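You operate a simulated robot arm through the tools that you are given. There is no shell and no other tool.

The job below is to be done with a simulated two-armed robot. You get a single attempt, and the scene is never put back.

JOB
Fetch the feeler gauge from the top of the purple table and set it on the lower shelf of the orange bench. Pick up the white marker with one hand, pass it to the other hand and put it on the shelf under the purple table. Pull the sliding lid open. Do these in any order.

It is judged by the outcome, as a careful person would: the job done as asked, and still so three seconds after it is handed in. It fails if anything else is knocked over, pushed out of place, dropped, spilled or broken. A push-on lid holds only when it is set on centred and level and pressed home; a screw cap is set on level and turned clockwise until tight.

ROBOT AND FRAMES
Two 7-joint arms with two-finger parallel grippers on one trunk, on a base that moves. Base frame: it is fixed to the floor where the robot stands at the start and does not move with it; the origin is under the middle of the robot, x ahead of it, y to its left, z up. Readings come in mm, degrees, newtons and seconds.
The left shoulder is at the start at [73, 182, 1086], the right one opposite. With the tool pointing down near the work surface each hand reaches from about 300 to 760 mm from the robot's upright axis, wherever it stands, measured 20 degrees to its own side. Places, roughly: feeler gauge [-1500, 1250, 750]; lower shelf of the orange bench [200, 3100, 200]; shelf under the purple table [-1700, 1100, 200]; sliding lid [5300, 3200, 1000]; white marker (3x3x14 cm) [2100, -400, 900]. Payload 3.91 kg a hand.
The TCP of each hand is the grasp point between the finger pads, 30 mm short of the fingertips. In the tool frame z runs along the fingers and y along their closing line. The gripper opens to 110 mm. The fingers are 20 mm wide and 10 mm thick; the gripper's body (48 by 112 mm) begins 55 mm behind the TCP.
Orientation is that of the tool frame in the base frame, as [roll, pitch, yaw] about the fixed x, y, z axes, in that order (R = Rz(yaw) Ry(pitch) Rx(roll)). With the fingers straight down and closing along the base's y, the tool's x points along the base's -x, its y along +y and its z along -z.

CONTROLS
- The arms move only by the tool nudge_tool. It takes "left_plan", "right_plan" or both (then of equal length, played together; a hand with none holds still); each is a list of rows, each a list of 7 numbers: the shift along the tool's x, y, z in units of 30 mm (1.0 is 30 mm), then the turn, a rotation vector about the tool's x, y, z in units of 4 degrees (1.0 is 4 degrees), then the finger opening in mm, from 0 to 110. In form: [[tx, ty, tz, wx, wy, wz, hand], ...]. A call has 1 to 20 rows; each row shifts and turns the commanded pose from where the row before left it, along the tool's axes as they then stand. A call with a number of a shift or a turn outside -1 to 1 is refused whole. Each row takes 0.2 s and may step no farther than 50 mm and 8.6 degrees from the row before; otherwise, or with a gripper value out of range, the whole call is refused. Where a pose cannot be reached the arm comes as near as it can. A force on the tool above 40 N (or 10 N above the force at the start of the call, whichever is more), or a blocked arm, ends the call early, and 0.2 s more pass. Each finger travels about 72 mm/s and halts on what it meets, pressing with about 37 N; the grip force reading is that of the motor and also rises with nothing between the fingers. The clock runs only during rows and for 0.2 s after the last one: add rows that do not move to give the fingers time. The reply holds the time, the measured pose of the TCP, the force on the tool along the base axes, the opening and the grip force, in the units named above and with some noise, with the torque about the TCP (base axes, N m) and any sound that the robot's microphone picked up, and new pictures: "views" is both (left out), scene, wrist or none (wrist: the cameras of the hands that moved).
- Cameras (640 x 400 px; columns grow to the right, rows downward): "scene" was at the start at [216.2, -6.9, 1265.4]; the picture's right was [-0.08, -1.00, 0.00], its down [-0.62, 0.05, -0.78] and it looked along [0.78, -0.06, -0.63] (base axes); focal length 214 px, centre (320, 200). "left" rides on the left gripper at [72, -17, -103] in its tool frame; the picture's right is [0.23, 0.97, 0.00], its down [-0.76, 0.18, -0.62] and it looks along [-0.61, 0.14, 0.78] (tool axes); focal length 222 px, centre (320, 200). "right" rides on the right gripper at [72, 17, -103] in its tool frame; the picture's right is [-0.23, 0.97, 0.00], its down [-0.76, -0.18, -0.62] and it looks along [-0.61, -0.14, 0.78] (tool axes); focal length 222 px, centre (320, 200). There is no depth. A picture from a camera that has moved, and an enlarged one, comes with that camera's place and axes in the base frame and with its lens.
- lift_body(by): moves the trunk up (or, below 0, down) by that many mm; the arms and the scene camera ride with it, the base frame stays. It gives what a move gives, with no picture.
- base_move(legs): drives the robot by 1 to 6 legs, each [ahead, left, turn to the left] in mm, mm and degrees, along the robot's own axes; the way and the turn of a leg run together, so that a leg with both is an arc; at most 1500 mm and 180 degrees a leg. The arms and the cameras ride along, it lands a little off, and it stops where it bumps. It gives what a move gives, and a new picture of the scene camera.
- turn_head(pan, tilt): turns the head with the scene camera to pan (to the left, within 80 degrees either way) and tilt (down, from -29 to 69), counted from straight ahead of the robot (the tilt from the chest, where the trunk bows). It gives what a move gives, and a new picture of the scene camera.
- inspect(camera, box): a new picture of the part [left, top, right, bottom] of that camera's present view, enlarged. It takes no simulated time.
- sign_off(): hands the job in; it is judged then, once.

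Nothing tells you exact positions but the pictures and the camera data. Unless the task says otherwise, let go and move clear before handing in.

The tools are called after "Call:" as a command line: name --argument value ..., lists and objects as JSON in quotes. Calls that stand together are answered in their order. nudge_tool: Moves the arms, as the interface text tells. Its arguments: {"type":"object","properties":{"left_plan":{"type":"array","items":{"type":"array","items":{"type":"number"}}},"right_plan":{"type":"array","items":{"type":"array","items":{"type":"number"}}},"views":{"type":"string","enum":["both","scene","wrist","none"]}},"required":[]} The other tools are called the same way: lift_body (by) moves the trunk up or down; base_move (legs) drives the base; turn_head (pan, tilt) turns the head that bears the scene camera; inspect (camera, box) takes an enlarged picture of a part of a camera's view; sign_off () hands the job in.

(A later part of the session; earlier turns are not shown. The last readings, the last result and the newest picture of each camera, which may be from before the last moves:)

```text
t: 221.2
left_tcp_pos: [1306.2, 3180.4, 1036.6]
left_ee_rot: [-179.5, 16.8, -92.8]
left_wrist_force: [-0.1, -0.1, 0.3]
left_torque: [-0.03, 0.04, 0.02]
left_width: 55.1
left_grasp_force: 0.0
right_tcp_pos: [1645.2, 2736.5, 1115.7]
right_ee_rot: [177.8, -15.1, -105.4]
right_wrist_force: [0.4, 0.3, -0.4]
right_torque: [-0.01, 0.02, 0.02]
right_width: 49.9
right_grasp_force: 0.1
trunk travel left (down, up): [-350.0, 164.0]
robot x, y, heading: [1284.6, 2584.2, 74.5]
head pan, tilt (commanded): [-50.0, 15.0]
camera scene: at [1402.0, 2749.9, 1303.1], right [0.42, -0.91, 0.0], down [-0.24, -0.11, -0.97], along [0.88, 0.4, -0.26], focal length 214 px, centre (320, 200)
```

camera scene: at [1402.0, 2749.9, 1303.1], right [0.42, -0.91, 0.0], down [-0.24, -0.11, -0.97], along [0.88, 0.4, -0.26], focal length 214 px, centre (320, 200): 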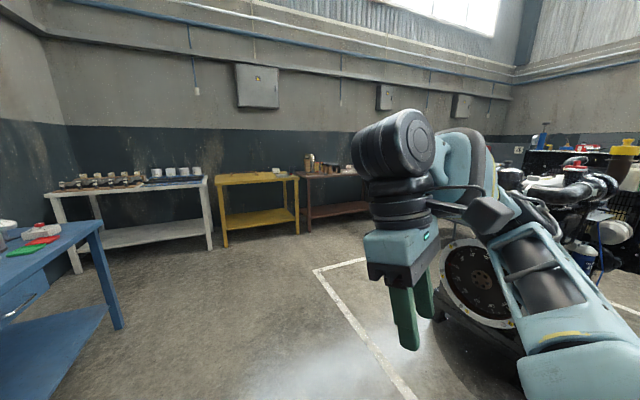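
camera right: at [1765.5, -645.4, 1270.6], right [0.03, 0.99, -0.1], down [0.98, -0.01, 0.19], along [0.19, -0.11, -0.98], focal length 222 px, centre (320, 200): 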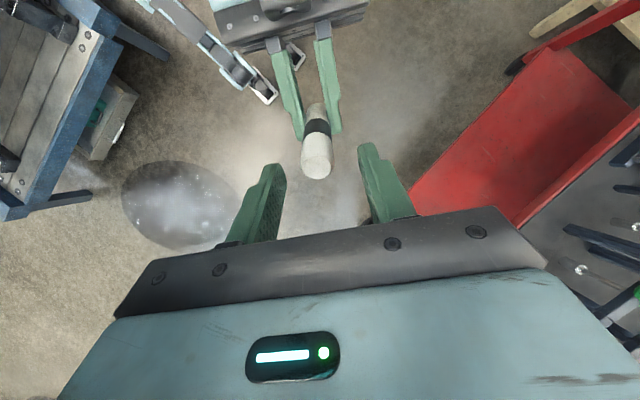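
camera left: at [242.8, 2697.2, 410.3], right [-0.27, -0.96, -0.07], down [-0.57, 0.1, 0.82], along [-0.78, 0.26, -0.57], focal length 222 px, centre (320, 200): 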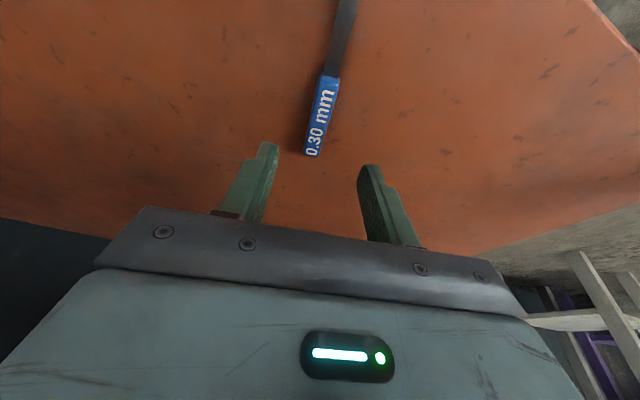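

Benches line the far wall, with an engine stand in the middle. The lid should be near the coloured tool chest on that wall. I'll head along the aisle on the left side of the engine.

Call:
base_move --legs '[[0, 0, -24.8], [1300, -100, 0]]'

Call:
turn_head --pan -30 --tilt 15

```text
t: 229.1
left_tcp_pos: [2436.2, 4086.9, 1035.3]
left_ee_rot: [-179.5, 16.9, -115.3]
left_wrist_force: [0.4, 0.2, 0.8]
left_torque: [-0.03, 0.01, 0.01]
left_width: 55.0
left_grasp_force: 0.0
right_tcp_pos: [2583.1, 3547.1, 1114.0]
right_ee_rot: [177.8, -14.9, -127.8]
right_wrist_force: [-0.6, 0.1, -0.4]
right_torque: [-0.01, 0.02, 0.02]
right_width: 50.2
right_grasp_force: 0.0
trunk travel left (down, up): [-350.0, 164.0]
robot x, y, heading: [2190.8, 3543.4, 52.4]
head pan, tilt (commanded): [-50.0, 15.0]
camera scene: at [2361.4, 3651.8, 1303.0], right [0.04, -1.0, 0.0], down [-0.26, -0.01, -0.97], along [0.97, 0.04, -0.26], focal length 214 px, centre (320, 200)
```

scene: 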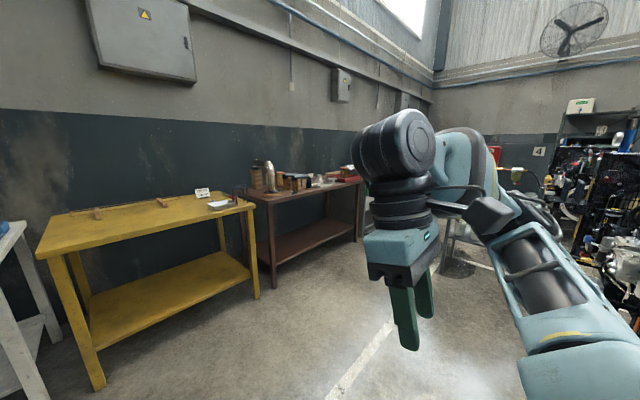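

```text
t: 230.0
left_tcp_pos: [2434.3, 4086.2, 1036.1]
left_ee_rot: [-179.5, 16.9, -115.2]
left_wrist_force: [-0.3, -0.3, 0.3]
left_torque: [0.02, -0.01, -0.02]
left_width: 55.2
left_grasp_force: 0.0
right_tcp_pos: [2582.3, 3545.5, 1113.3]
right_ee_rot: [177.8, -15.0, -127.8]
right_wrist_force: [0.0, 0.0, 1.0]
right_torque: [-0.02, -0.01, 0.03]
right_width: 50.2
right_grasp_force: 0.1
trunk travel left (down, up): [-350.0, 164.0]
robot x, y, heading: [2187.5, 3543.8, 52.1]
head pan, tilt (commanded): [-30.0, 15.0]
camera scene: at [2354.4, 3683.2, 1303.1], right [0.38, -0.93, 0.0], down [-0.24, -0.1, -0.97], along [0.89, 0.37, -0.26], focal length 214 px, centre (320, 200)
```

scene: 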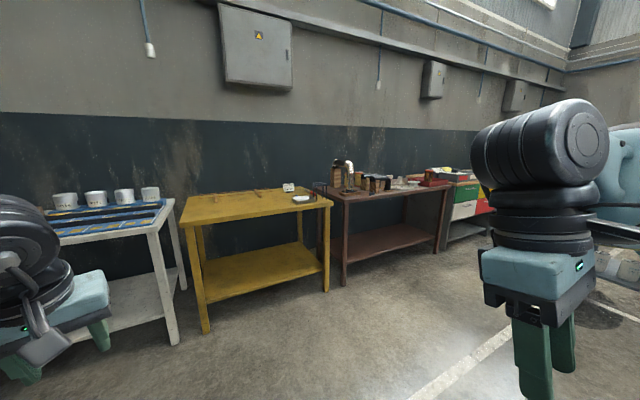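

Call:
inspect --camera "scene" --box '[300, 130, 500, 255]'

```text
3.20 times, centred on (400, 192) of scene
camera zoom: at [2354.4, 3683.2, 1303.1], right [0.38, -0.93, 0.0], down [-0.24, -0.1, -0.97], along [0.89, 0.37, -0.26], focal length 686 px, centre (64, 224)
```

zoom: 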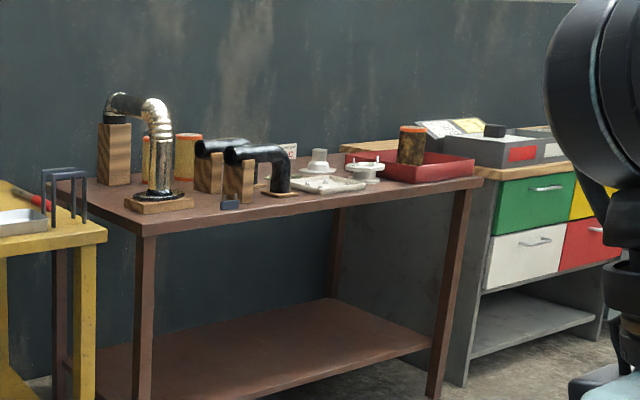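

The brown bench fronts are at about e≈5795, the engine area is marked by a white line at e≈4815, and a grey box sits on the tool chest at the far right. I'll drive into that aisle and then slide right along it.

Call:
base_move --legs '[[0, 0, -2.4], [940, 0, 0]]'

Call:
turn_head --pan -75 --tilt 25

```text
t: 235.2
left_tcp_pos: [3051.1, 4788.4, 1035.7]
left_ee_rot: [-179.4, 16.8, -117.2]
left_wrist_force: [-0.7, -0.3, 0.6]
left_torque: [-0.01, 0.02, 0.0]
left_width: 54.6
left_grasp_force: 0.1
right_tcp_pos: [3176.6, 4242.5, 1113.6]
right_ee_rot: [177.8, -15.0, -129.9]
right_wrist_force: [0.0, -1.1, 1.1]
right_torque: [-0.03, 0.01, 0.0]
right_width: 50.1
right_grasp_force: 0.1
trunk travel left (down, up): [-350.0, 164.0]
robot x, y, heading: [2783.3, 4256.4, 50.0]
head pan, tilt (commanded): [-30.0, 15.0]
camera scene: at [2954.6, 4388.4, 1303.0], right [0.35, -0.94, 0.0], down [-0.24, -0.09, -0.97], along [0.91, 0.33, -0.26], focal length 214 px, centre (320, 200)
```

scene: 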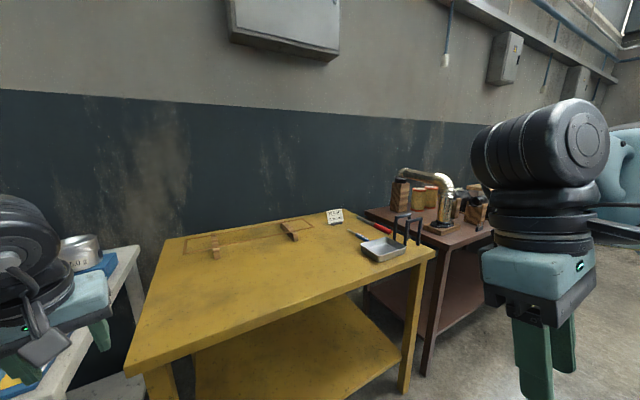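

```text
t: 236.3
left_tcp_pos: [3049.9, 4786.7, 1035.9]
left_ee_rot: [-179.5, 16.9, -117.2]
left_wrist_force: [-0.1, 0.0, -0.2]
left_torque: [0.0, -0.03, 0.02]
left_width: 55.1
left_grasp_force: 0.1
right_tcp_pos: [3176.6, 4242.0, 1114.6]
right_ee_rot: [177.9, -15.0, -129.9]
right_wrist_force: [0.1, -0.5, 0.2]
right_torque: [0.02, -0.04, -0.02]
right_width: 50.1
right_grasp_force: 0.0
trunk travel left (down, up): [-350.0, 164.0]
robot x, y, heading: [2785.7, 4255.1, 50.2]
head pan, tilt (commanded): [-75.0, 25.0]
camera scene: at [2950.5, 4317.4, 1286.8], right [-0.42, -0.91, 0.0], down [-0.38, 0.18, -0.91], along [0.82, -0.38, -0.42], focal length 214 px, centre (320, 200)
```

scene: 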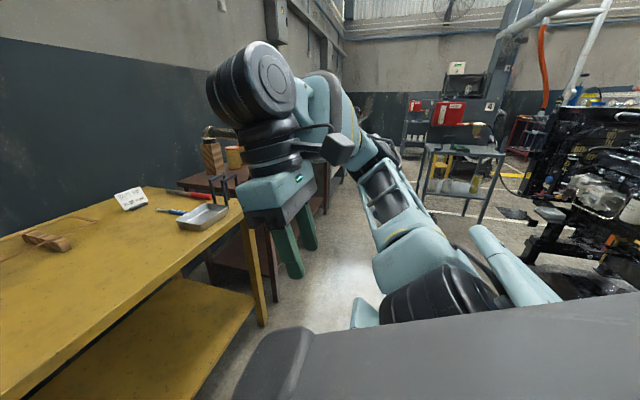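

The aisle to the right looks clear. I'll slide right along it.

Call:
base_move --legs '[[0, -1300, 0]]'

Call:
turn_head --pan -45 --tilt 25

```text
t: 248.0
left_tcp_pos: [4061.0, 3921.5, 1035.1]
left_ee_rot: [-179.6, 16.8, -119.5]
left_wrist_force: [-0.1, -0.9, 0.5]
left_torque: [-0.03, 0.02, 0.02]
left_width: 54.8
left_grasp_force: 0.1
right_tcp_pos: [4166.3, 3371.0, 1113.9]
right_ee_rot: [177.8, -14.9, -132.0]
right_wrist_force: [0.2, -0.6, -0.9]
right_torque: [0.03, -0.01, 0.0]
right_width: 50.0
right_grasp_force: 0.0
trunk travel left (down, up): [-350.0, 164.0]
robot x, y, heading: [3777.4, 3398.3, 47.8]
head pan, tilt (commanded): [-75.0, 25.0]
camera scene: at [3942.1, 3453.7, 1286.8], right [-0.45, -0.89, 0.0], down [-0.38, 0.19, -0.91], along [0.81, -0.41, -0.42], focal length 214 px, centre (320, 200)
```

scene: 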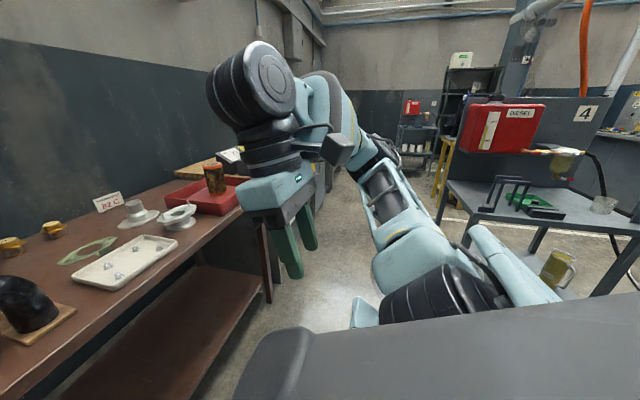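

```text
t: 249.0
left_tcp_pos: [4060.1, 3919.8, 1036.2]
left_ee_rot: [-179.5, 16.9, -119.5]
left_wrist_force: [0.6, 0.9, -0.5]
left_torque: [0.0, -0.02, 0.01]
left_width: 54.8
left_grasp_force: 0.0
right_tcp_pos: [4165.6, 3370.5, 1114.2]
right_ee_rot: [177.8, -15.0, -132.1]
right_wrist_force: [-0.2, 0.0, 0.8]
right_torque: [-0.04, -0.04, 0.02]
right_width: 50.2
right_grasp_force: 0.0
trunk travel left (down, up): [-350.0, 164.0]
robot x, y, heading: [3774.0, 3401.5, 48.1]
head pan, tilt (commanded): [-45.0, 25.0]
camera scene: at [3952.0, 3500.3, 1286.8], right [0.05, -1.0, 0.0], down [-0.42, -0.02, -0.91], along [0.91, 0.05, -0.42], focal length 214 px, centre (320, 200)
```

scene: 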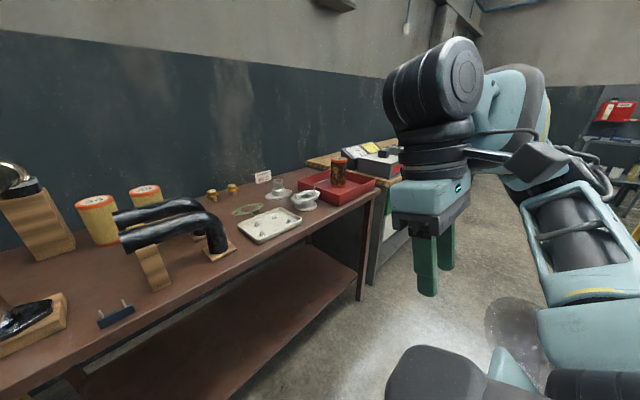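

A grey test bench with a diesel tank sits on my right-rear, outside my path. I'll move slightly toward the benches and continue right.

Call:
base_move --legs '[[0, 0, 1.6], [30, -800, 0]]'

Call:
turn_head --pan -35 --tilt 30

```text
t: 256.9
left_tcp_pos: [4682.1, 3426.3, 1034.9]
left_ee_rot: [-179.5, 16.9, -117.5]
left_wrist_force: [-0.2, 0.8, -0.5]
left_torque: [0.03, 0.0, 0.06]
left_width: 55.1
left_grasp_force: 0.1
right_tcp_pos: [4805.6, 2880.4, 1113.9]
right_ee_rot: [177.8, -15.1, -130.3]
right_wrist_force: [0.3, -0.1, -0.1]
right_torque: [0.01, 0.01, 0.01]
right_width: 50.0
right_grasp_force: 0.1
trunk travel left (down, up): [-350.0, 164.0]
robot x, y, heading: [4415.9, 2893.1, 49.7]
head pan, tilt (commanded): [-45.0, 25.0]
camera scene: at [4588.6, 3003.3, 1286.8], right [0.09, -1.0, 0.0], down [-0.42, -0.04, -0.91], along [0.9, 0.08, -0.42], focal length 214 px, centre (320, 200)
```

scene: 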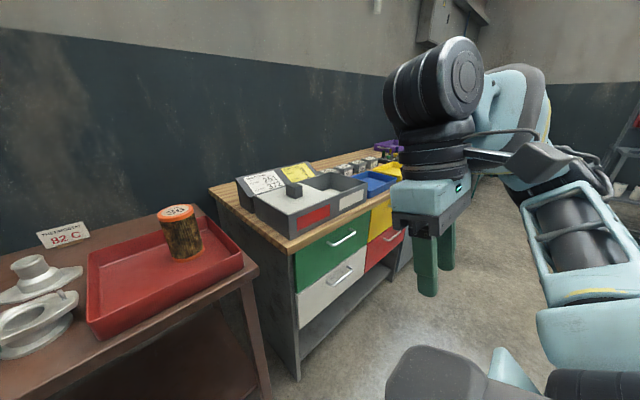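

```text
t: 257.6
left_tcp_pos: [4682.9, 3426.9, 1035.2]
left_ee_rot: [-179.5, 16.9, -117.6]
left_wrist_force: [-0.3, 0.3, -0.6]
left_torque: [-0.04, 0.0, -0.03]
left_width: 54.9
left_grasp_force: 0.1
right_tcp_pos: [4806.7, 2880.5, 1114.5]
right_ee_rot: [177.7, -15.0, -130.2]
right_wrist_force: [-0.4, 0.1, -0.2]
right_torque: [0.0, -0.04, 0.03]
right_width: 50.0
right_grasp_force: 0.0
trunk travel left (down, up): [-350.0, 164.0]
robot x, y, heading: [4412.7, 2896.0, 50.1]
head pan, tilt (commanded): [-35.0, 30.0]
camera scene: at [4584.1, 3018.7, 1278.9], right [0.26, -0.97, 0.0], down [-0.48, -0.13, -0.87], along [0.84, 0.22, -0.5], focal length 214 px, centre (320, 200)
```

scene: 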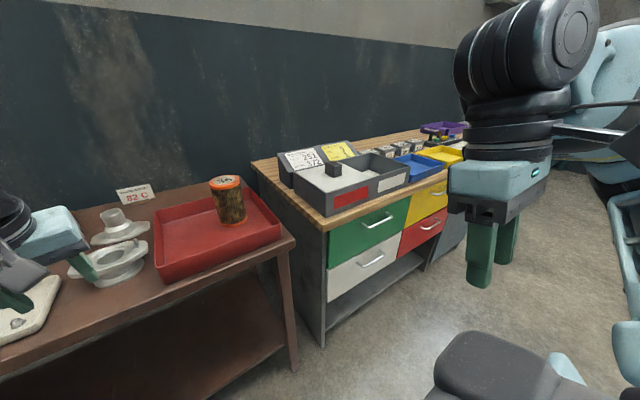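

Call:
inspect --camera "scene" --box '[240, 120, 480, 270]'

```text
2.67 times, centred on (360, 195) of scene
camera zoom: at [4584.1, 3018.7, 1278.9], right [0.26, -0.97, 0.0], down [-0.48, -0.13, -0.87], along [0.84, 0.22, -0.5], focal length 572 px, centre (213, 213)
```

zoom: 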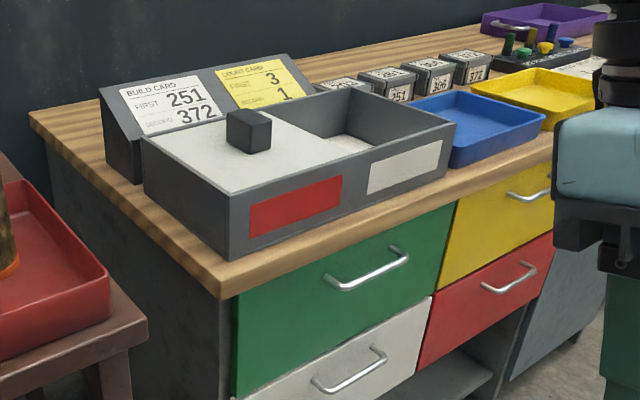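

The grey box on the tool chest has a light sliding lid with a black cube knob over its left half. I'll shift right to stand in front of it and look down on it.

Call:
base_move --legs '[[0, -420, 0]]'

Call:
turn_head --pan -8 --tilt 35

Call:
inspect --camera "scene" --box '[220, 80, 460, 230]'

```text
t: 261.9
left_tcp_pos: [5015.1, 3146.6, 1035.5]
left_ee_rot: [-179.5, 16.9, -117.9]
left_wrist_force: [-0.4, -0.6, -0.1]
left_torque: [0.01, -0.03, 0.03]
left_width: 54.9
left_grasp_force: 0.1
right_tcp_pos: [5134.9, 2599.2, 1114.4]
right_ee_rot: [177.9, -15.0, -130.6]
right_wrist_force: [0.1, -0.1, 0.3]
right_torque: [0.03, 0.0, -0.02]
right_width: 50.0
right_grasp_force: 0.1
trunk travel left (down, up): [-350.0, 164.0]
robot x, y, heading: [4741.4, 2614.9, 49.5]
head pan, tilt (commanded): [-35.0, 30.0]
camera scene: at [4913.3, 2739.4, 1278.8], right [0.25, -0.97, 0.0], down [-0.48, -0.13, -0.87], along [0.84, 0.22, -0.5], focal length 214 px, centre (320, 200)
```

scene: 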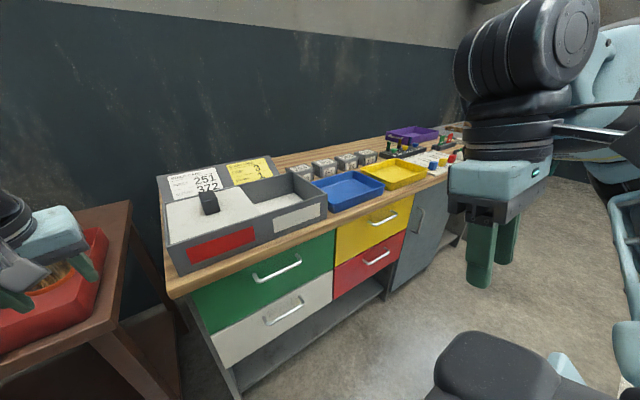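

```text
t: 262.8
left_tcp_pos: [5014.3, 3145.5, 1035.5]
left_ee_rot: [-179.4, 16.9, -117.8]
left_wrist_force: [0.5, -0.8, 0.2]
left_torque: [0.02, 0.02, -0.03]
left_width: 55.0
left_grasp_force: 0.0
right_tcp_pos: [5135.1, 2599.8, 1113.9]
right_ee_rot: [177.8, -15.0, -130.6]
right_wrist_force: [0.7, 0.0, -0.3]
right_torque: [-0.05, -0.02, -0.01]
right_width: 49.7
right_grasp_force: 0.0
trunk travel left (down, up): [-350.0, 164.0]
robot x, y, heading: [4744.7, 2613.6, 49.5]
head pan, tilt (commanded): [-8.0, 35.0]
camera scene: at [4891.7, 2775.1, 1271.1], right [0.66, -0.75, 0.0], down [-0.43, -0.38, -0.82], along [0.61, 0.54, -0.57], focal length 214 px, centre (320, 200)
```

scene: 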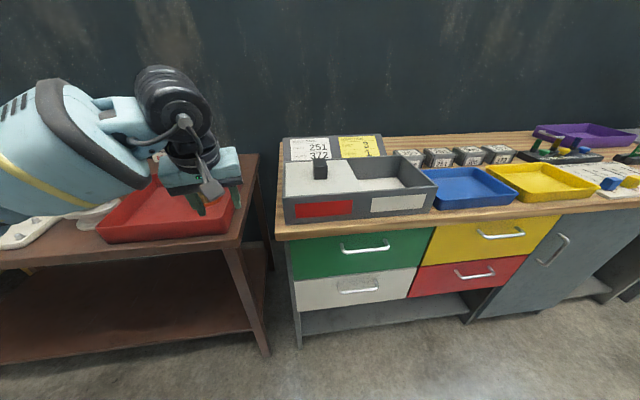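

```text
2.67 times, centred on (340, 155) of scene
camera zoom: at [4891.7, 2775.1, 1271.1], right [0.66, -0.75, 0.0], down [-0.43, -0.38, -0.82], along [0.61, 0.54, -0.57], focal length 572 px, centre (267, 320)
```

zoom: 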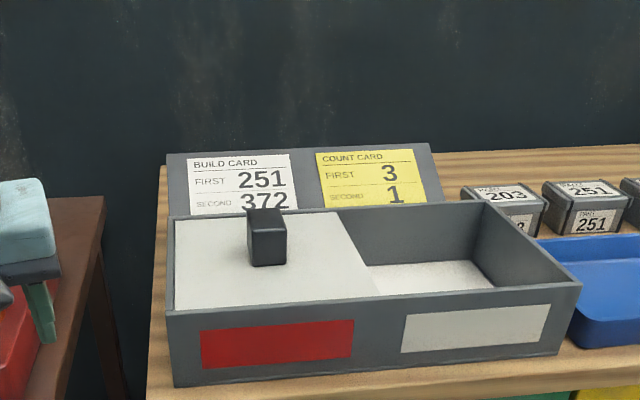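

I have the geometry: the knob (about 42 mm cube) is at roughly (5328, 3164, 974), and the lid covers the left half of the box, so it can slide right. I'll first retract and raise the left hand so it clears the bench items, then move closer.

Call:
nudge_tool --left_plan '[[-0.289, 0, -0.957, 0, 0, 0, 55], [-0.289, 0, -0.957, 0, 0, 0, 55], [0.957, 0, -0.289, 0, 0, 0, 55], [0.957, 0, -0.289, 0, 0, 0, 55], [0.957, 0, -0.289, 0, 0, 0, 55], [0.957, 0, -0.289, 0, 0, 0, 55], [0.957, 0, -0.289, 0, 0, 0, 55], [0.957, 0, -0.289, 0, 0, 0, 55], [0, 0, 0, 0, 0, 0, 55]]' --right_plan '[[0, 0, 0, 0.14, -0.94, 0, 50], [0, 0, 0, 0.14, -0.94, 0, 50], [0, 0, 0, 0.14, -0.94, 0, 50], [0, 0, 0, 0.14, -0.94, 0, 50], [0, 0, 0, 0, 0, 0, 80], [0, 0, 0, 0, 0, 0, 80], [0, 0, 0, 0, 0, 0, 80], [0, 0, 0, 0, 0, 0, 80], [0, 0, 0, 0, 0, 0, 80]]' --views "scene"

```text
t: 264.8
left_tcp_pos: [4931.0, 2990.6, 1095.5]
left_ee_rot: [-179.5, 16.9, -118.0]
left_wrist_force: [0.7, -0.3, -0.2]
left_torque: [0.01, 0.02, -0.01]
left_width: 55.0
left_grasp_force: 0.0
right_tcp_pos: [5135.6, 2599.3, 1114.7]
right_ee_rot: [-179.9, 0.0, -130.8]
right_wrist_force: [0.0, 0.8, 0.4]
right_torque: [-0.02, -0.02, 0.01]
right_width: 80.1
right_grasp_force: 0.0
trunk travel left (down, up): [-350.0, 164.0]
robot x, y, heading: [4742.4, 2618.4, 49.6]
head pan, tilt (commanded): [-8.0, 35.0]
camera scene: at [4891.6, 2775.5, 1271.0], right [0.66, -0.75, 0.0], down [-0.43, -0.38, -0.82], along [0.61, 0.54, -0.57], focal length 214 px, centre (320, 200)
```

scene: 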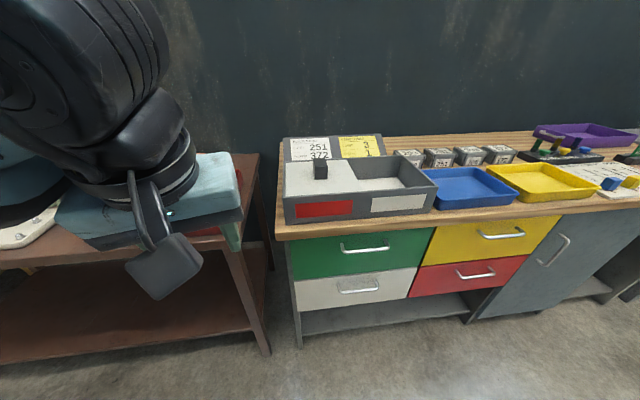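

Call:
base_move --legs '[[170, 10, 0]]'

Call:
inspect --camera "scene" --box '[220, 120, 460, 270]'

```text
t: 266.3
left_tcp_pos: [5036.9, 3127.7, 1094.2]
left_ee_rot: [-179.4, 16.9, -118.0]
left_wrist_force: [0.2, -0.2, -0.2]
left_torque: [-0.02, 0.01, -0.04]
left_width: 54.9
left_grasp_force: 0.1
right_tcp_pos: [5239.6, 2736.2, 1113.2]
right_ee_rot: [-179.9, 0.0, -131.0]
right_wrist_force: [0.0, 0.2, -0.7]
right_torque: [0.03, 0.01, -0.03]
right_width: 80.1
right_grasp_force: 0.1
trunk travel left (down, up): [-350.0, 164.0]
robot x, y, heading: [4846.5, 2753.3, 49.5]
head pan, tilt (commanded): [-8.0, 35.0]
camera scene: at [4997.1, 2913.0, 1271.0], right [0.66, -0.75, 0.0], down [-0.43, -0.38, -0.82], along [0.61, 0.54, -0.57], focal length 214 px, centre (320, 200)
```

scene: 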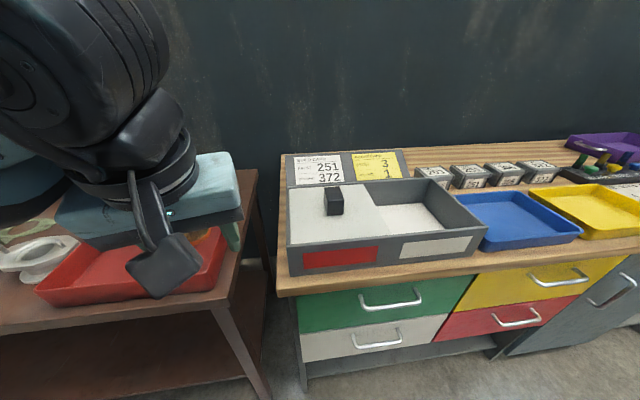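

```text
2.67 times, centred on (340, 195) of scene
camera zoom: at [4997.1, 2913.0, 1271.0], right [0.66, -0.75, 0.0], down [-0.43, -0.38, -0.82], along [0.61, 0.54, -0.57], focal length 572 px, centre (267, 213)
```

zoom: 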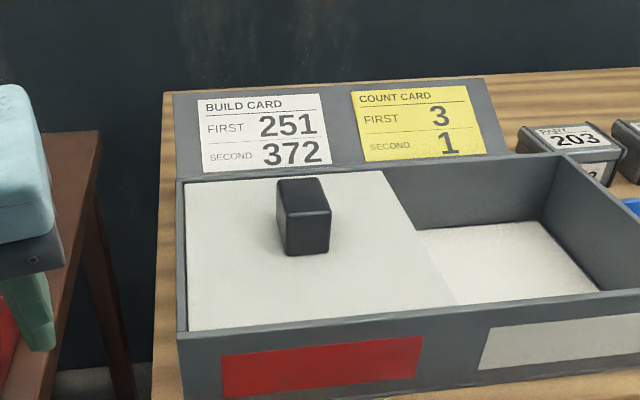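

The knob is centred at about (5326, 3163), z 956–1001, and is 40 mm wide. I'll bring the right hand above it at a safe height.

Call:
nudge_tool --right_plan '[[-0.972, 0.55, 0, 0, 0, 0, 80], [-0.972, 0.55, 0, 0, 0, 0, 80], [-0.972, 0.55, 0, 0, 0, 0, 80], [-0.972, 0.55, 0, 0, 0, 0, 80], [-0.972, 0.55, 0, 0, 0, 0, 80], [-0.972, 0.55, 0, 0, 0, 0, 80], [-0.972, 0.55, 0, 0, 0, 0, 80], [-0.972, 0.55, 0, 0, 0, 0, 80], [-0.972, 0.55, 0, 0, 0, 0, 80], [-0.972, 0.55, 0, 0, 0, 0, 80], [-0.972, 0.55, 0, 0, 0, 0, 80], [-0.972, 0.55, 0, 0, 0, 0, 80], [-0.972, 0.55, 0, 0, 0, 0, 80], [0, 0, 0, 0, 0, 0, 80]]' --views "both"

```text
t: 269.3
left_tcp_pos: [5037.9, 3126.3, 1095.1]
left_ee_rot: [-179.6, 17.0, -118.1]
left_wrist_force: [-0.1, -0.2, 0.9]
left_torque: [0.01, 0.03, -0.02]
left_width: 54.8
left_grasp_force: 0.0
right_tcp_pos: [5327.4, 3165.7, 1115.9]
right_ee_rot: [-179.8, 0.1, -131.1]
right_wrist_force: [0.0, -0.7, 0.1]
right_torque: [0.0, -0.01, -0.01]
right_width: 79.8
right_grasp_force: 0.0
trunk travel left (down, up): [-350.0, 164.0]
robot x, y, heading: [4849.2, 2752.8, 49.4]
head pan, tilt (commanded): [-8.0, 35.0]
camera scene: at [4997.2, 2911.7, 1271.1], right [0.66, -0.75, 0.0], down [-0.43, -0.38, -0.82], along [0.61, 0.54, -0.57], focal length 214 px, centre (320, 200)
camera right: at [5267.9, 3121.6, 1219.5], right [-0.59, 0.81, 0.0], down [0.63, 0.46, 0.62], along [0.51, 0.37, -0.78], focal length 222 px, centre (320, 200)
```

scene: 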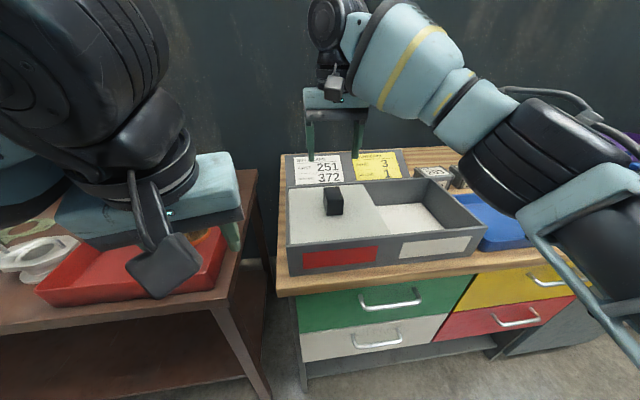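
right: 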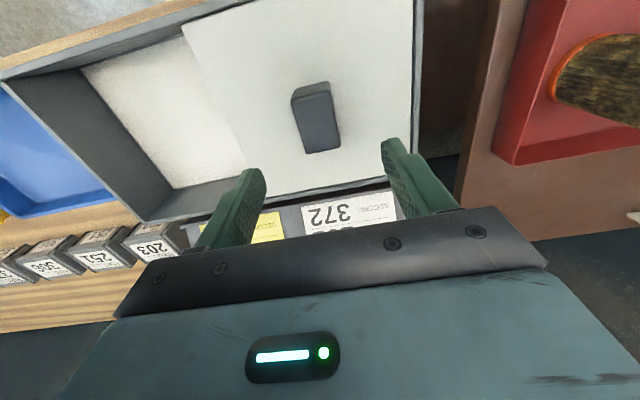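

The knob is centred under the right hand. I'll descend around it.

Call:
nudge_tool --right_plan '[[-0.03, 0, 0.8, 0, 0, 0, 80], [-0.03, 0, 0.8, 0, 0, 0, 80], [-0.03, 0, 0.8, 0, 0, 0, 80], [0, 0, 0.8, 0, 0, 0, 80], [0, 0, 0.7, 0, 0, 0, 80], [0, 0, 0, 0, 0, 0, 80]]' --views "both"

Call:
inspect --camera "scene" --box '[270, 120, 430, 230]'

```text
t: 270.7
left_tcp_pos: [5037.6, 3127.0, 1094.7]
left_ee_rot: [-179.5, 17.1, -118.0]
left_wrist_force: [-0.1, 0.3, 0.9]
left_torque: [0.01, 0.0, 0.0]
left_width: 54.8
left_grasp_force: 0.1
right_tcp_pos: [5328.9, 3166.4, 997.6]
right_ee_rot: [-180.0, 0.0, -131.0]
right_wrist_force: [-0.3, -0.3, 0.1]
right_torque: [0.01, 0.0, -0.02]
right_width: 80.0
right_grasp_force: 0.0
trunk travel left (down, up): [-350.0, 164.0]
robot x, y, heading: [4843.8, 2752.3, 49.4]
head pan, tilt (commanded): [-8.0, 35.0]
camera scene: at [4996.6, 2912.3, 1271.1], right [0.66, -0.75, 0.0], down [-0.43, -0.38, -0.82], along [0.61, 0.54, -0.57], focal length 214 px, centre (320, 200)
camera right: at [5269.5, 3122.9, 1102.1], right [-0.59, 0.81, 0.0], down [0.63, 0.46, 0.62], along [0.51, 0.37, -0.78], focal length 222 px, centre (320, 200)
```

scene: 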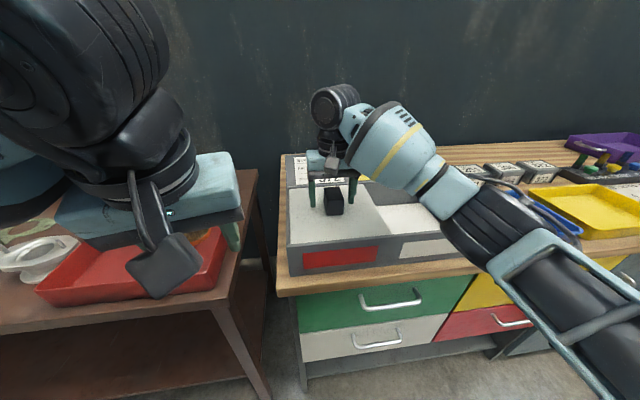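
right: 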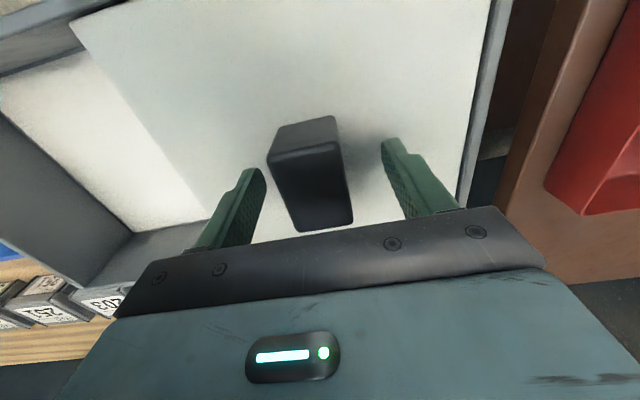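

```text
3.64 times, centred on (350, 175) of scene
camera zoom: at [4996.6, 2912.3, 1271.1], right [0.66, -0.75, 0.0], down [-0.43, -0.38, -0.82], along [0.61, 0.54, -0.57], focal length 780 px, centre (211, 291)
```

zoom: 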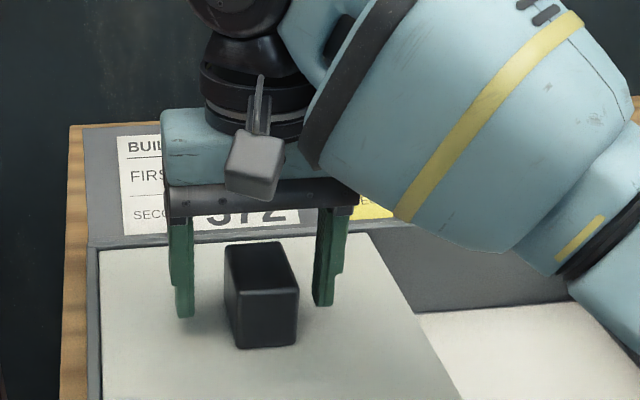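

The fingers straddle the knob well. I'll close on it.

Call:
nudge_tool --right_plan '[[0, 0, 0.1, 0, 0, 0, 60], [0, 0, 0, 0, 0, 0, 45], [0, 0, 0, 0, 0, 0, 30], [0, 0, 0, 0, 0, 0, 20], [0, 0, 0, 0, 0, 0, 20], [0, 0, 0, 0, 0, 0, 20]]' --views "wrist"

```text
t: 272.1
left_tcp_pos: [5037.6, 3125.8, 1094.5]
left_ee_rot: [-179.6, 17.0, -118.1]
left_wrist_force: [-0.9, -0.5, -0.5]
left_torque: [-0.03, 0.01, 0.03]
left_width: 54.9
left_grasp_force: 0.1
right_tcp_pos: [5332.1, 3163.8, 994.7]
right_ee_rot: [-179.9, 0.0, -131.1]
right_wrist_force: [12.9, -12.1, 0.8]
right_torque: [-0.72, 0.22, 0.29]
right_width: 40.1
right_grasp_force: 45.1
trunk travel left (down, up): [-350.0, 164.0]
robot x, y, heading: [4845.7, 2752.6, 49.3]
head pan, tilt (commanded): [-8.0, 35.0]
camera right: at [5272.4, 3120.6, 1098.3], right [-0.58, 0.81, 0.0], down [0.63, 0.46, 0.62], along [0.51, 0.36, -0.78], focal length 222 px, centre (320, 200)
```

right: 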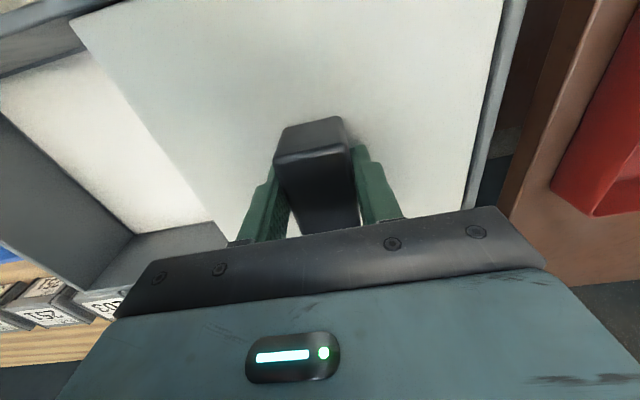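

The knob is gripped. I'll pull to the right gently, watching the force.

Call:
nudge_tool --right_plan '[[0, -0.2, 0, 0, 0, 0, 20], [0, -0.2, 0, 0, 0, 0, 20], [0, -0.2, 0, 0, 0, 0, 20], [0, -0.2, 0, 0, 0, 0, 20], [0, 0, 0, 0, 0, 0, 20]]' --views "wrist"

```text
t: 273.3
left_tcp_pos: [5038.0, 3128.1, 1093.9]
left_ee_rot: [-179.5, 16.9, -118.0]
left_wrist_force: [-0.8, 0.4, -0.8]
left_torque: [-0.02, -0.02, 0.01]
left_width: 55.1
left_grasp_force: 0.0
right_tcp_pos: [5347.9, 3150.3, 994.0]
right_ee_rot: [-179.9, 0.1, -130.9]
right_wrist_force: [2.5, 4.4, -3.9]
right_torque: [1.12, -0.42, 0.07]
right_width: 39.9
right_grasp_force: 45.1
trunk travel left (down, up): [-350.0, 164.0]
robot x, y, heading: [4845.4, 2754.3, 49.3]
head pan, tilt (commanded): [-8.0, 35.0]
camera right: at [5288.3, 3106.5, 1098.3], right [-0.59, 0.81, 0.0], down [0.63, 0.46, 0.62], along [0.51, 0.37, -0.78], focal length 222 px, centre (320, 200)
```

right: 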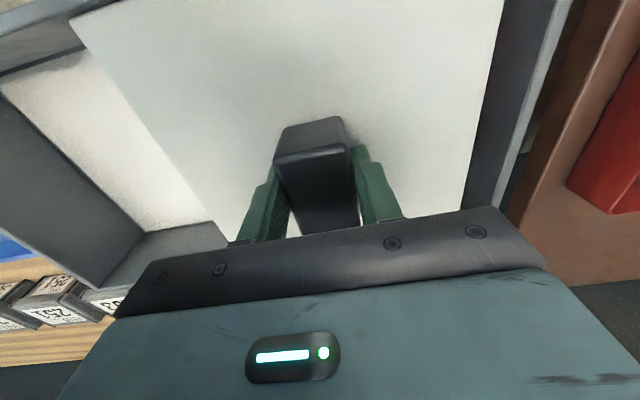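

The lid is sliding right, with a gap opening on its left side. I'll continue pulling.

Call:
nudge_tool --right_plan '[[0, -0.35, 0, 0, 0, 0, 20], [0, -0.4, 0, 0, 0, 0, 20], [0, -0.4, 0, 0, 0, 0, 20], [0, -0.4, 0, 0, 0, 0, 20], [0, -0.4, 0, 0, 0, 0, 20], [0, -0.4, 0, 0, 0, 0, 20], [0, -0.4, 0, 0, 0, 0, 20], [0, -0.4, 0, 0, 0, 0, 20], [0, -0.4, 0, 0, 0, 0, 20], [0, -0.4, 0, 0, 0, 0, 20], [0, 0, 0, 0, 0, 0, 20]]' --views "both"

```text
t: 275.7
left_tcp_pos: [5037.7, 3128.9, 1094.4]
left_ee_rot: [-179.5, 16.9, -118.0]
left_wrist_force: [0.4, -0.1, 0.0]
left_torque: [0.02, 0.02, 0.0]
left_width: 55.2
left_grasp_force: 0.0
right_tcp_pos: [5435.9, 3072.5, 994.0]
right_ee_rot: [-179.9, 0.1, -131.0]
right_wrist_force: [4.8, 4.0, -2.0]
right_torque: [0.2, 0.15, 0.1]
right_width: 39.9
right_grasp_force: 45.3
trunk travel left (down, up): [-350.0, 164.0]
robot x, y, heading: [4850.4, 2753.4, 49.4]
head pan, tilt (commanded): [-8.0, 35.0]
camera scene: at [4997.4, 2913.1, 1270.9], right [0.66, -0.75, 0.0], down [-0.43, -0.38, -0.82], along [0.61, 0.54, -0.57], focal length 214 px, centre (320, 200)
camera right: at [5378.2, 3028.3, 1098.3], right [-0.59, 0.81, 0.0], down [0.63, 0.46, 0.62], along [0.51, 0.37, -0.78], focal length 222 px, centre (320, 200)
```

scene: 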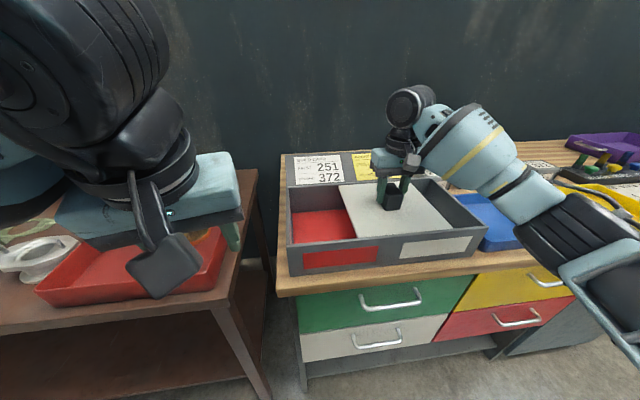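
right: 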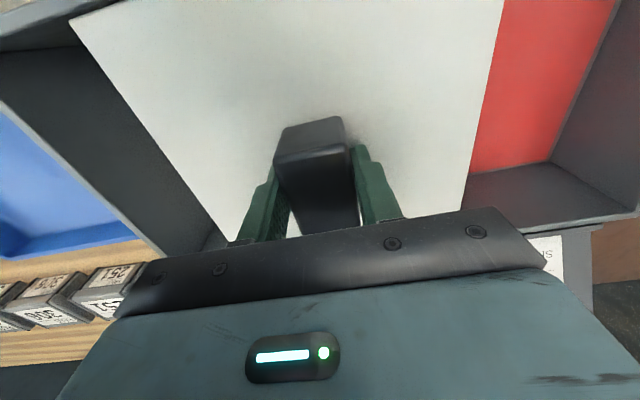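

The red compartment is opening, with the lid moved about 137 mm so far. Before finishing, I'll check that the right forearm is clear of the trays.

Call:
turn_head --pan -45 --tilt 40

```text
t: 276.7
left_tcp_pos: [5038.3, 3128.4, 1094.3]
left_ee_rot: [-179.5, 16.9, -118.1]
left_wrist_force: [1.2, 0.7, -0.7]
left_torque: [0.0, 0.0, 0.01]
left_width: 54.9
left_grasp_force: 0.0
right_tcp_pos: [5437.6, 3070.7, 994.5]
right_ee_rot: [-179.9, 0.0, -131.0]
right_wrist_force: [3.3, 3.5, -6.8]
right_torque: [1.02, -0.9, 0.01]
right_width: 39.9
right_grasp_force: 45.2
trunk travel left (down, up): [-350.0, 164.0]
robot x, y, heading: [4846.8, 2753.5, 49.4]
head pan, tilt (commanded): [-45.0, 40.0]
camera scene: at [5016.3, 2861.4, 1263.3], right [0.08, -1.0, 0.0], down [-0.64, -0.05, -0.77], along [0.76, 0.06, -0.64], focal length 214 px, centre (320, 200)
```

scene: 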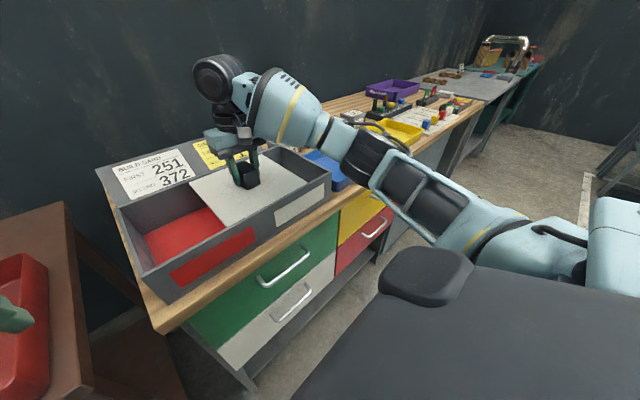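

The arm is well above the trays. I'll pull the rest of the way until the lid meets its stop.

Call:
nudge_tool --right_plan '[[0, -0.3, 0, 0, 0, 0, 20], [0, -0.3, 0, 0, 0, 0, 20], [0, -0.3, 0, 0, 0, 0, 20], [0, -0.3, 0, 0, 0, 0, 20], [0, -0.25, 0, 0, 0, 0, 20], [0, -0.2, 0, 0, 0, 0, 20], [0, -0.15, 0, 0, 0, 0, 20], [0, 0, 0, 0, 0, 0, 20]]' --views "both"

```text
t: 278.5
left_tcp_pos: [5037.9, 3129.5, 1093.8]
left_ee_rot: [-179.4, 16.9, -118.0]
left_wrist_force: [-0.3, -0.2, -0.4]
left_torque: [0.03, 0.03, 0.01]
left_width: 55.0
left_grasp_force: 0.2
right_tcp_pos: [5476.7, 3037.3, 994.2]
right_ee_rot: [179.9, 0.2, -131.0]
right_wrist_force: [5.8, 8.2, -1.4]
right_torque: [0.49, -0.04, -0.07]
right_width: 39.7
right_grasp_force: 44.9
trunk travel left (down, up): [-350.0, 164.0]
robot x, y, heading: [4843.2, 2753.2, 49.5]
head pan, tilt (commanded): [-45.0, 40.0]
camera scene: at [5016.3, 2861.8, 1263.3], right [0.08, -1.0, 0.0], down [-0.64, -0.05, -0.77], along [0.76, 0.06, -0.64], focal length 214 px, centre (320, 200)
camera right: at [5417.6, 2993.9, 1098.3], right [-0.59, 0.81, 0.0], down [0.63, 0.46, 0.62], along [0.51, 0.37, -0.78], focal length 222 px, centre (320, 200)
```

scene: 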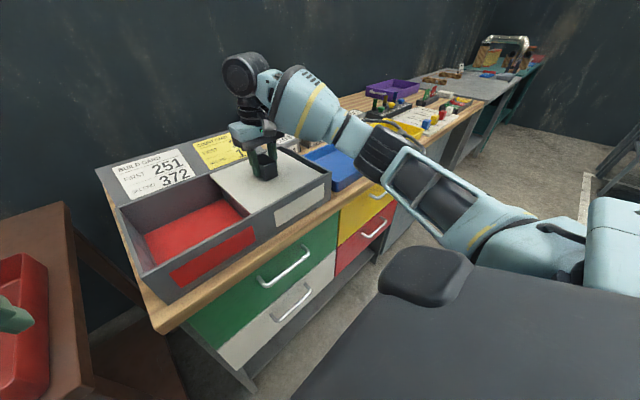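
right: 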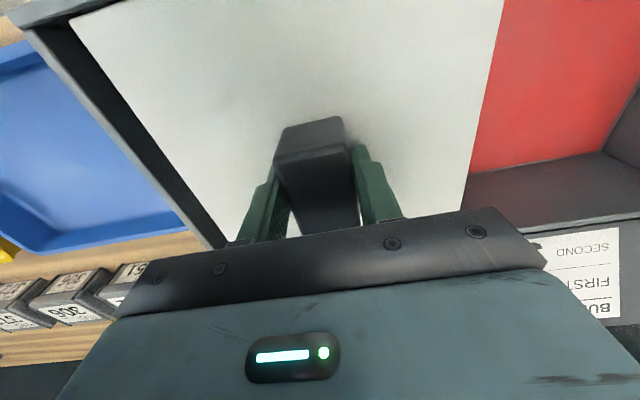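

A small gap remains at the right wall. I'll pull slightly further until it stops.

Call:
nudge_tool --right_plan '[[-0.03, -0.12, 0, 0, 0, 0, 20], [-0.02, -0.12, 0, 0, 0, 0, 20], [0, -0.12, 0, 0, 0, 0, 20], [0, -0.12, 0, 0, 0, 0, 20], [0, -0.12, 0, 0, 0, 0, 20], [0, -0.1, 0, 0, 0, 0, 20], [0, 0, 0, 0, 0, 0, 20]]' --views "wrist"

```text
t: 280.1
left_tcp_pos: [5034.1, 3130.4, 1094.2]
left_ee_rot: [-179.3, 16.9, -118.0]
left_wrist_force: [-0.2, -0.3, 0.1]
left_torque: [-0.02, 0.02, 0.0]
left_width: 55.1
left_grasp_force: 0.0
right_tcp_pos: [5487.2, 3027.2, 995.0]
right_ee_rot: [179.9, -0.1, -130.7]
right_wrist_force: [-31.0, 13.2, -16.1]
right_torque: [0.46, -0.11, -1.11]
right_width: 40.1
right_grasp_force: 44.5
trunk travel left (down, up): [-350.0, 164.0]
robot x, y, heading: [4846.7, 2755.6, 49.4]
head pan, tilt (commanded): [-45.0, 40.0]
camera right: at [5429.4, 2984.1, 1098.5], right [-0.59, 0.81, 0.0], down [0.63, 0.46, 0.62], along [0.5, 0.37, -0.78], focal length 222 px, centre (320, 200)
```

right: 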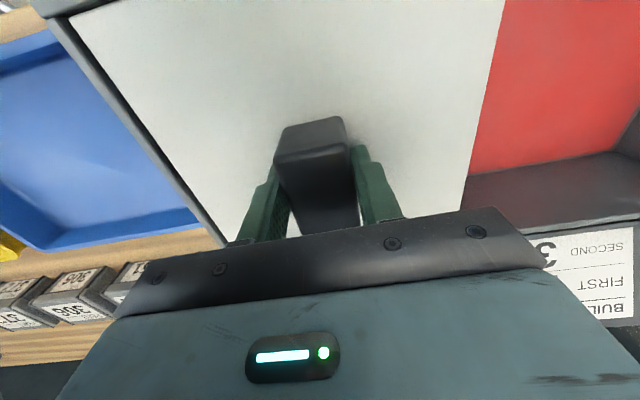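

The lid has reached its stop, with the reaction rising to about 32 N. I'll relax the pull, release the knob and lift away.

Call:
nudge_tool --right_plan '[[0, 0.09, 0, 0, 0, 0, 20], [0, 0.04, 0, 0, 0, 0, 20], [0, 0, 0, 0, 0, 0, 20]]' --views "none"

Call:
nudge_tool --right_plan '[[0, 0, 0, 0, 0, 0, 50], [0, 0, 0, 0, 0, 0, 65], [0, 0, 0, 0, 0, 0, 80], [0, 0, 0, 0, 0, 0, 80], [0, 0, 0, 0, 0, 0, 80]]' --views "wrist"

```text
t: 280.9
left_tcp_pos: [5035.3, 3128.8, 1094.3]
left_ee_rot: [-179.4, 16.9, -118.0]
left_wrist_force: [-0.2, 0.5, -0.7]
left_torque: [0.01, -0.01, 0.01]
left_width: 55.0
left_grasp_force: 0.0
right_tcp_pos: [5488.0, 3028.9, 993.8]
right_ee_rot: [-179.9, -0.3, -130.8]
right_wrist_force: [-31.7, 2.6, -25.1]
right_torque: [0.44, -0.28, -0.4]
right_width: 40.1
right_grasp_force: 45.1
trunk travel left (down, up): [-350.0, 164.0]
robot x, y, heading: [4847.4, 2755.9, 49.2]
head pan, tilt (commanded): [-45.0, 40.0]
```

```text
t: 282.1
left_tcp_pos: [5036.7, 3128.2, 1095.7]
left_ee_rot: [-179.5, 17.0, -118.1]
left_wrist_force: [0.1, 0.0, -0.2]
left_torque: [0.02, 0.01, -0.03]
left_width: 55.0
left_grasp_force: 0.1
right_tcp_pos: [5491.7, 3027.8, 994.4]
right_ee_rot: [-179.9, 0.1, -131.0]
right_wrist_force: [-1.4, 0.5, 0.6]
right_torque: [-0.03, 0.01, -0.02]
right_width: 79.8
right_grasp_force: 0.2
trunk travel left (down, up): [-350.0, 164.0]
robot x, y, heading: [4844.9, 2759.2, 49.3]
head pan, tilt (commanded): [-45.0, 40.0]
camera right: at [5431.8, 2983.4, 1099.3], right [-0.59, 0.81, 0.0], down [0.63, 0.46, 0.62], along [0.51, 0.37, -0.78], focal length 222 px, centre (320, 200)
```

right: 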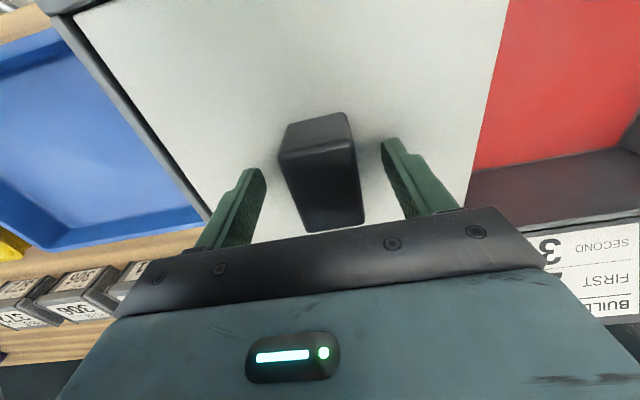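

Released; the lid stays open. I'll lift the right hand straight up and clear.

Call:
nudge_tool --right_plan '[[0, 0, -0.5, 0, 0, 0, 80], [0, 0, -0.9, 0, 0, 0, 80], [0, 0, -0.9, 0, 0, 0, 80], [0, 0, -0.9, 0, 0, 0, 80], [0, 0, -0.8, 0, 0, 0, 80], [0.8, 0, 0, 0, 0, 0, 80], [0.8, 0, 0, 0, 0, 0, 80], [0.8, 0, 0, 0, 0, 0, 80], [0.8, 0, 0, 0, 0, 0, 80], [0.8, 0, 0, 0, 0, 0, 80], [0.8, 0, 0, 0, 0, 0, 80], [0, 0, 0, 0, 0, 0, 80]]' --views "none"

Call:
turn_head --pan -8 --tilt 35

Call:
inspect --camera "scene" --box '[220, 120, 520, 308]'

```text
t: 284.7
left_tcp_pos: [5037.1, 3128.3, 1094.8]
left_ee_rot: [-179.5, 16.9, -118.0]
left_wrist_force: [0.2, 0.5, 0.0]
left_torque: [-0.01, 0.0, -0.01]
left_width: 54.9
left_grasp_force: 0.1
right_tcp_pos: [5396.0, 2919.4, 1113.8]
right_ee_rot: [-179.8, 0.1, -131.1]
right_wrist_force: [0.4, 0.6, 0.2]
right_torque: [-0.01, 0.0, 0.01]
right_width: 80.0
right_grasp_force: 0.0
trunk travel left (down, up): [-350.0, 164.0]
robot x, y, heading: [4846.2, 2751.7, 49.4]
head pan, tilt (commanded): [-45.0, 40.0]
```

```text
t: 285.8
left_tcp_pos: [5037.5, 3127.5, 1095.4]
left_ee_rot: [-179.5, 16.9, -118.0]
left_wrist_force: [0.0, 0.9, -0.3]
left_torque: [-0.01, 0.0, 0.01]
left_width: 54.8
left_grasp_force: 0.1
right_tcp_pos: [5394.5, 2920.0, 1113.9]
right_ee_rot: [180.0, 0.2, -130.9]
right_wrist_force: [0.5, 1.2, -0.2]
right_torque: [-0.01, -0.03, 0.02]
right_width: 79.7
right_grasp_force: 0.1
trunk travel left (down, up): [-350.0, 164.0]
robot x, y, heading: [4846.9, 2755.4, 49.4]
head pan, tilt (commanded): [-8.0, 35.0]
camera scene: at [4996.8, 2912.4, 1271.0], right [0.66, -0.75, 0.0], down [-0.43, -0.38, -0.82], along [0.61, 0.54, -0.57], focal length 214 px, centre (320, 200)
```

scene: 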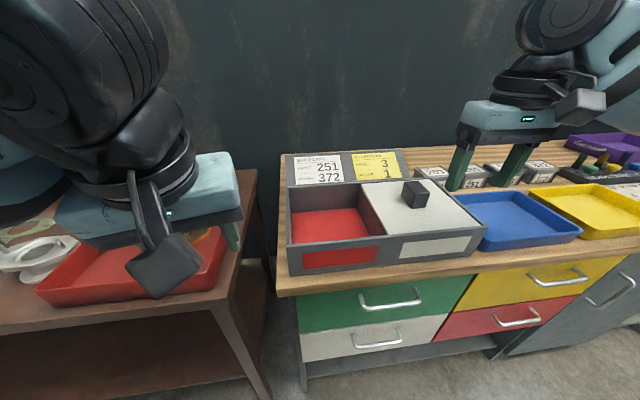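

```text
2.13 times, centred on (370, 214) of scene
camera zoom: at [4996.8, 2912.4, 1271.0], right [0.66, -0.75, 0.0], down [-0.43, -0.38, -0.82], along [0.61, 0.54, -0.57], focal length 456 px, centre (214, 170)
```

zoom: 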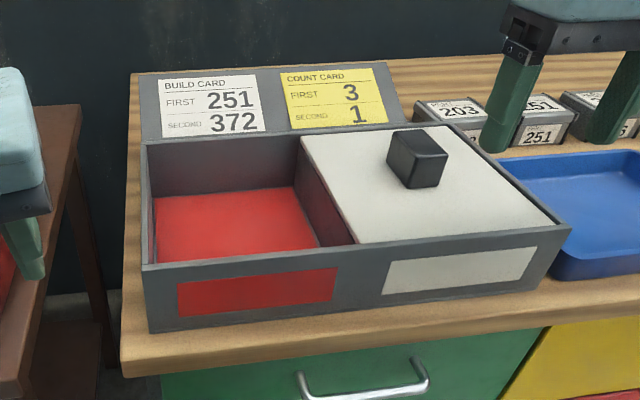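

The lid is fully open, with the red compartment exposed and the box in its original place. I'll back away a little so both hands are well clear, then take a last look.

Call:
base_move --legs '[[-150, 0, 0]]'

```text
t: 287.1
left_tcp_pos: [4939.1, 3011.8, 1095.0]
left_ee_rot: [-179.5, 17.0, -118.2]
left_wrist_force: [-0.4, -0.2, 0.9]
left_torque: [0.0, 0.01, 0.01]
left_width: 54.9
left_grasp_force: 0.1
right_tcp_pos: [5296.7, 2803.3, 1113.5]
right_ee_rot: [-179.9, 0.1, -131.1]
right_wrist_force: [-0.4, -1.0, 0.3]
right_torque: [0.0, 0.01, 0.0]
right_width: 80.3
right_grasp_force: 0.0
trunk travel left (down, up): [-350.0, 164.0]
robot x, y, heading: [4746.5, 2642.7, 49.3]
head pan, tilt (commanded): [-8.0, 35.0]
camera scene: at [4898.3, 2797.2, 1271.2], right [0.66, -0.75, 0.0], down [-0.43, -0.38, -0.82], along [0.62, 0.54, -0.57], focal length 214 px, centre (320, 200)
```

scene: 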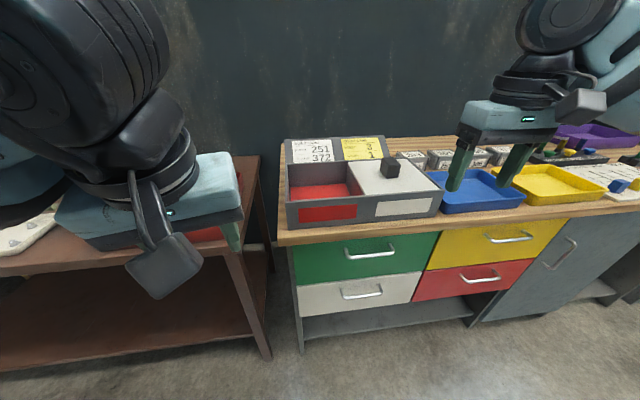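

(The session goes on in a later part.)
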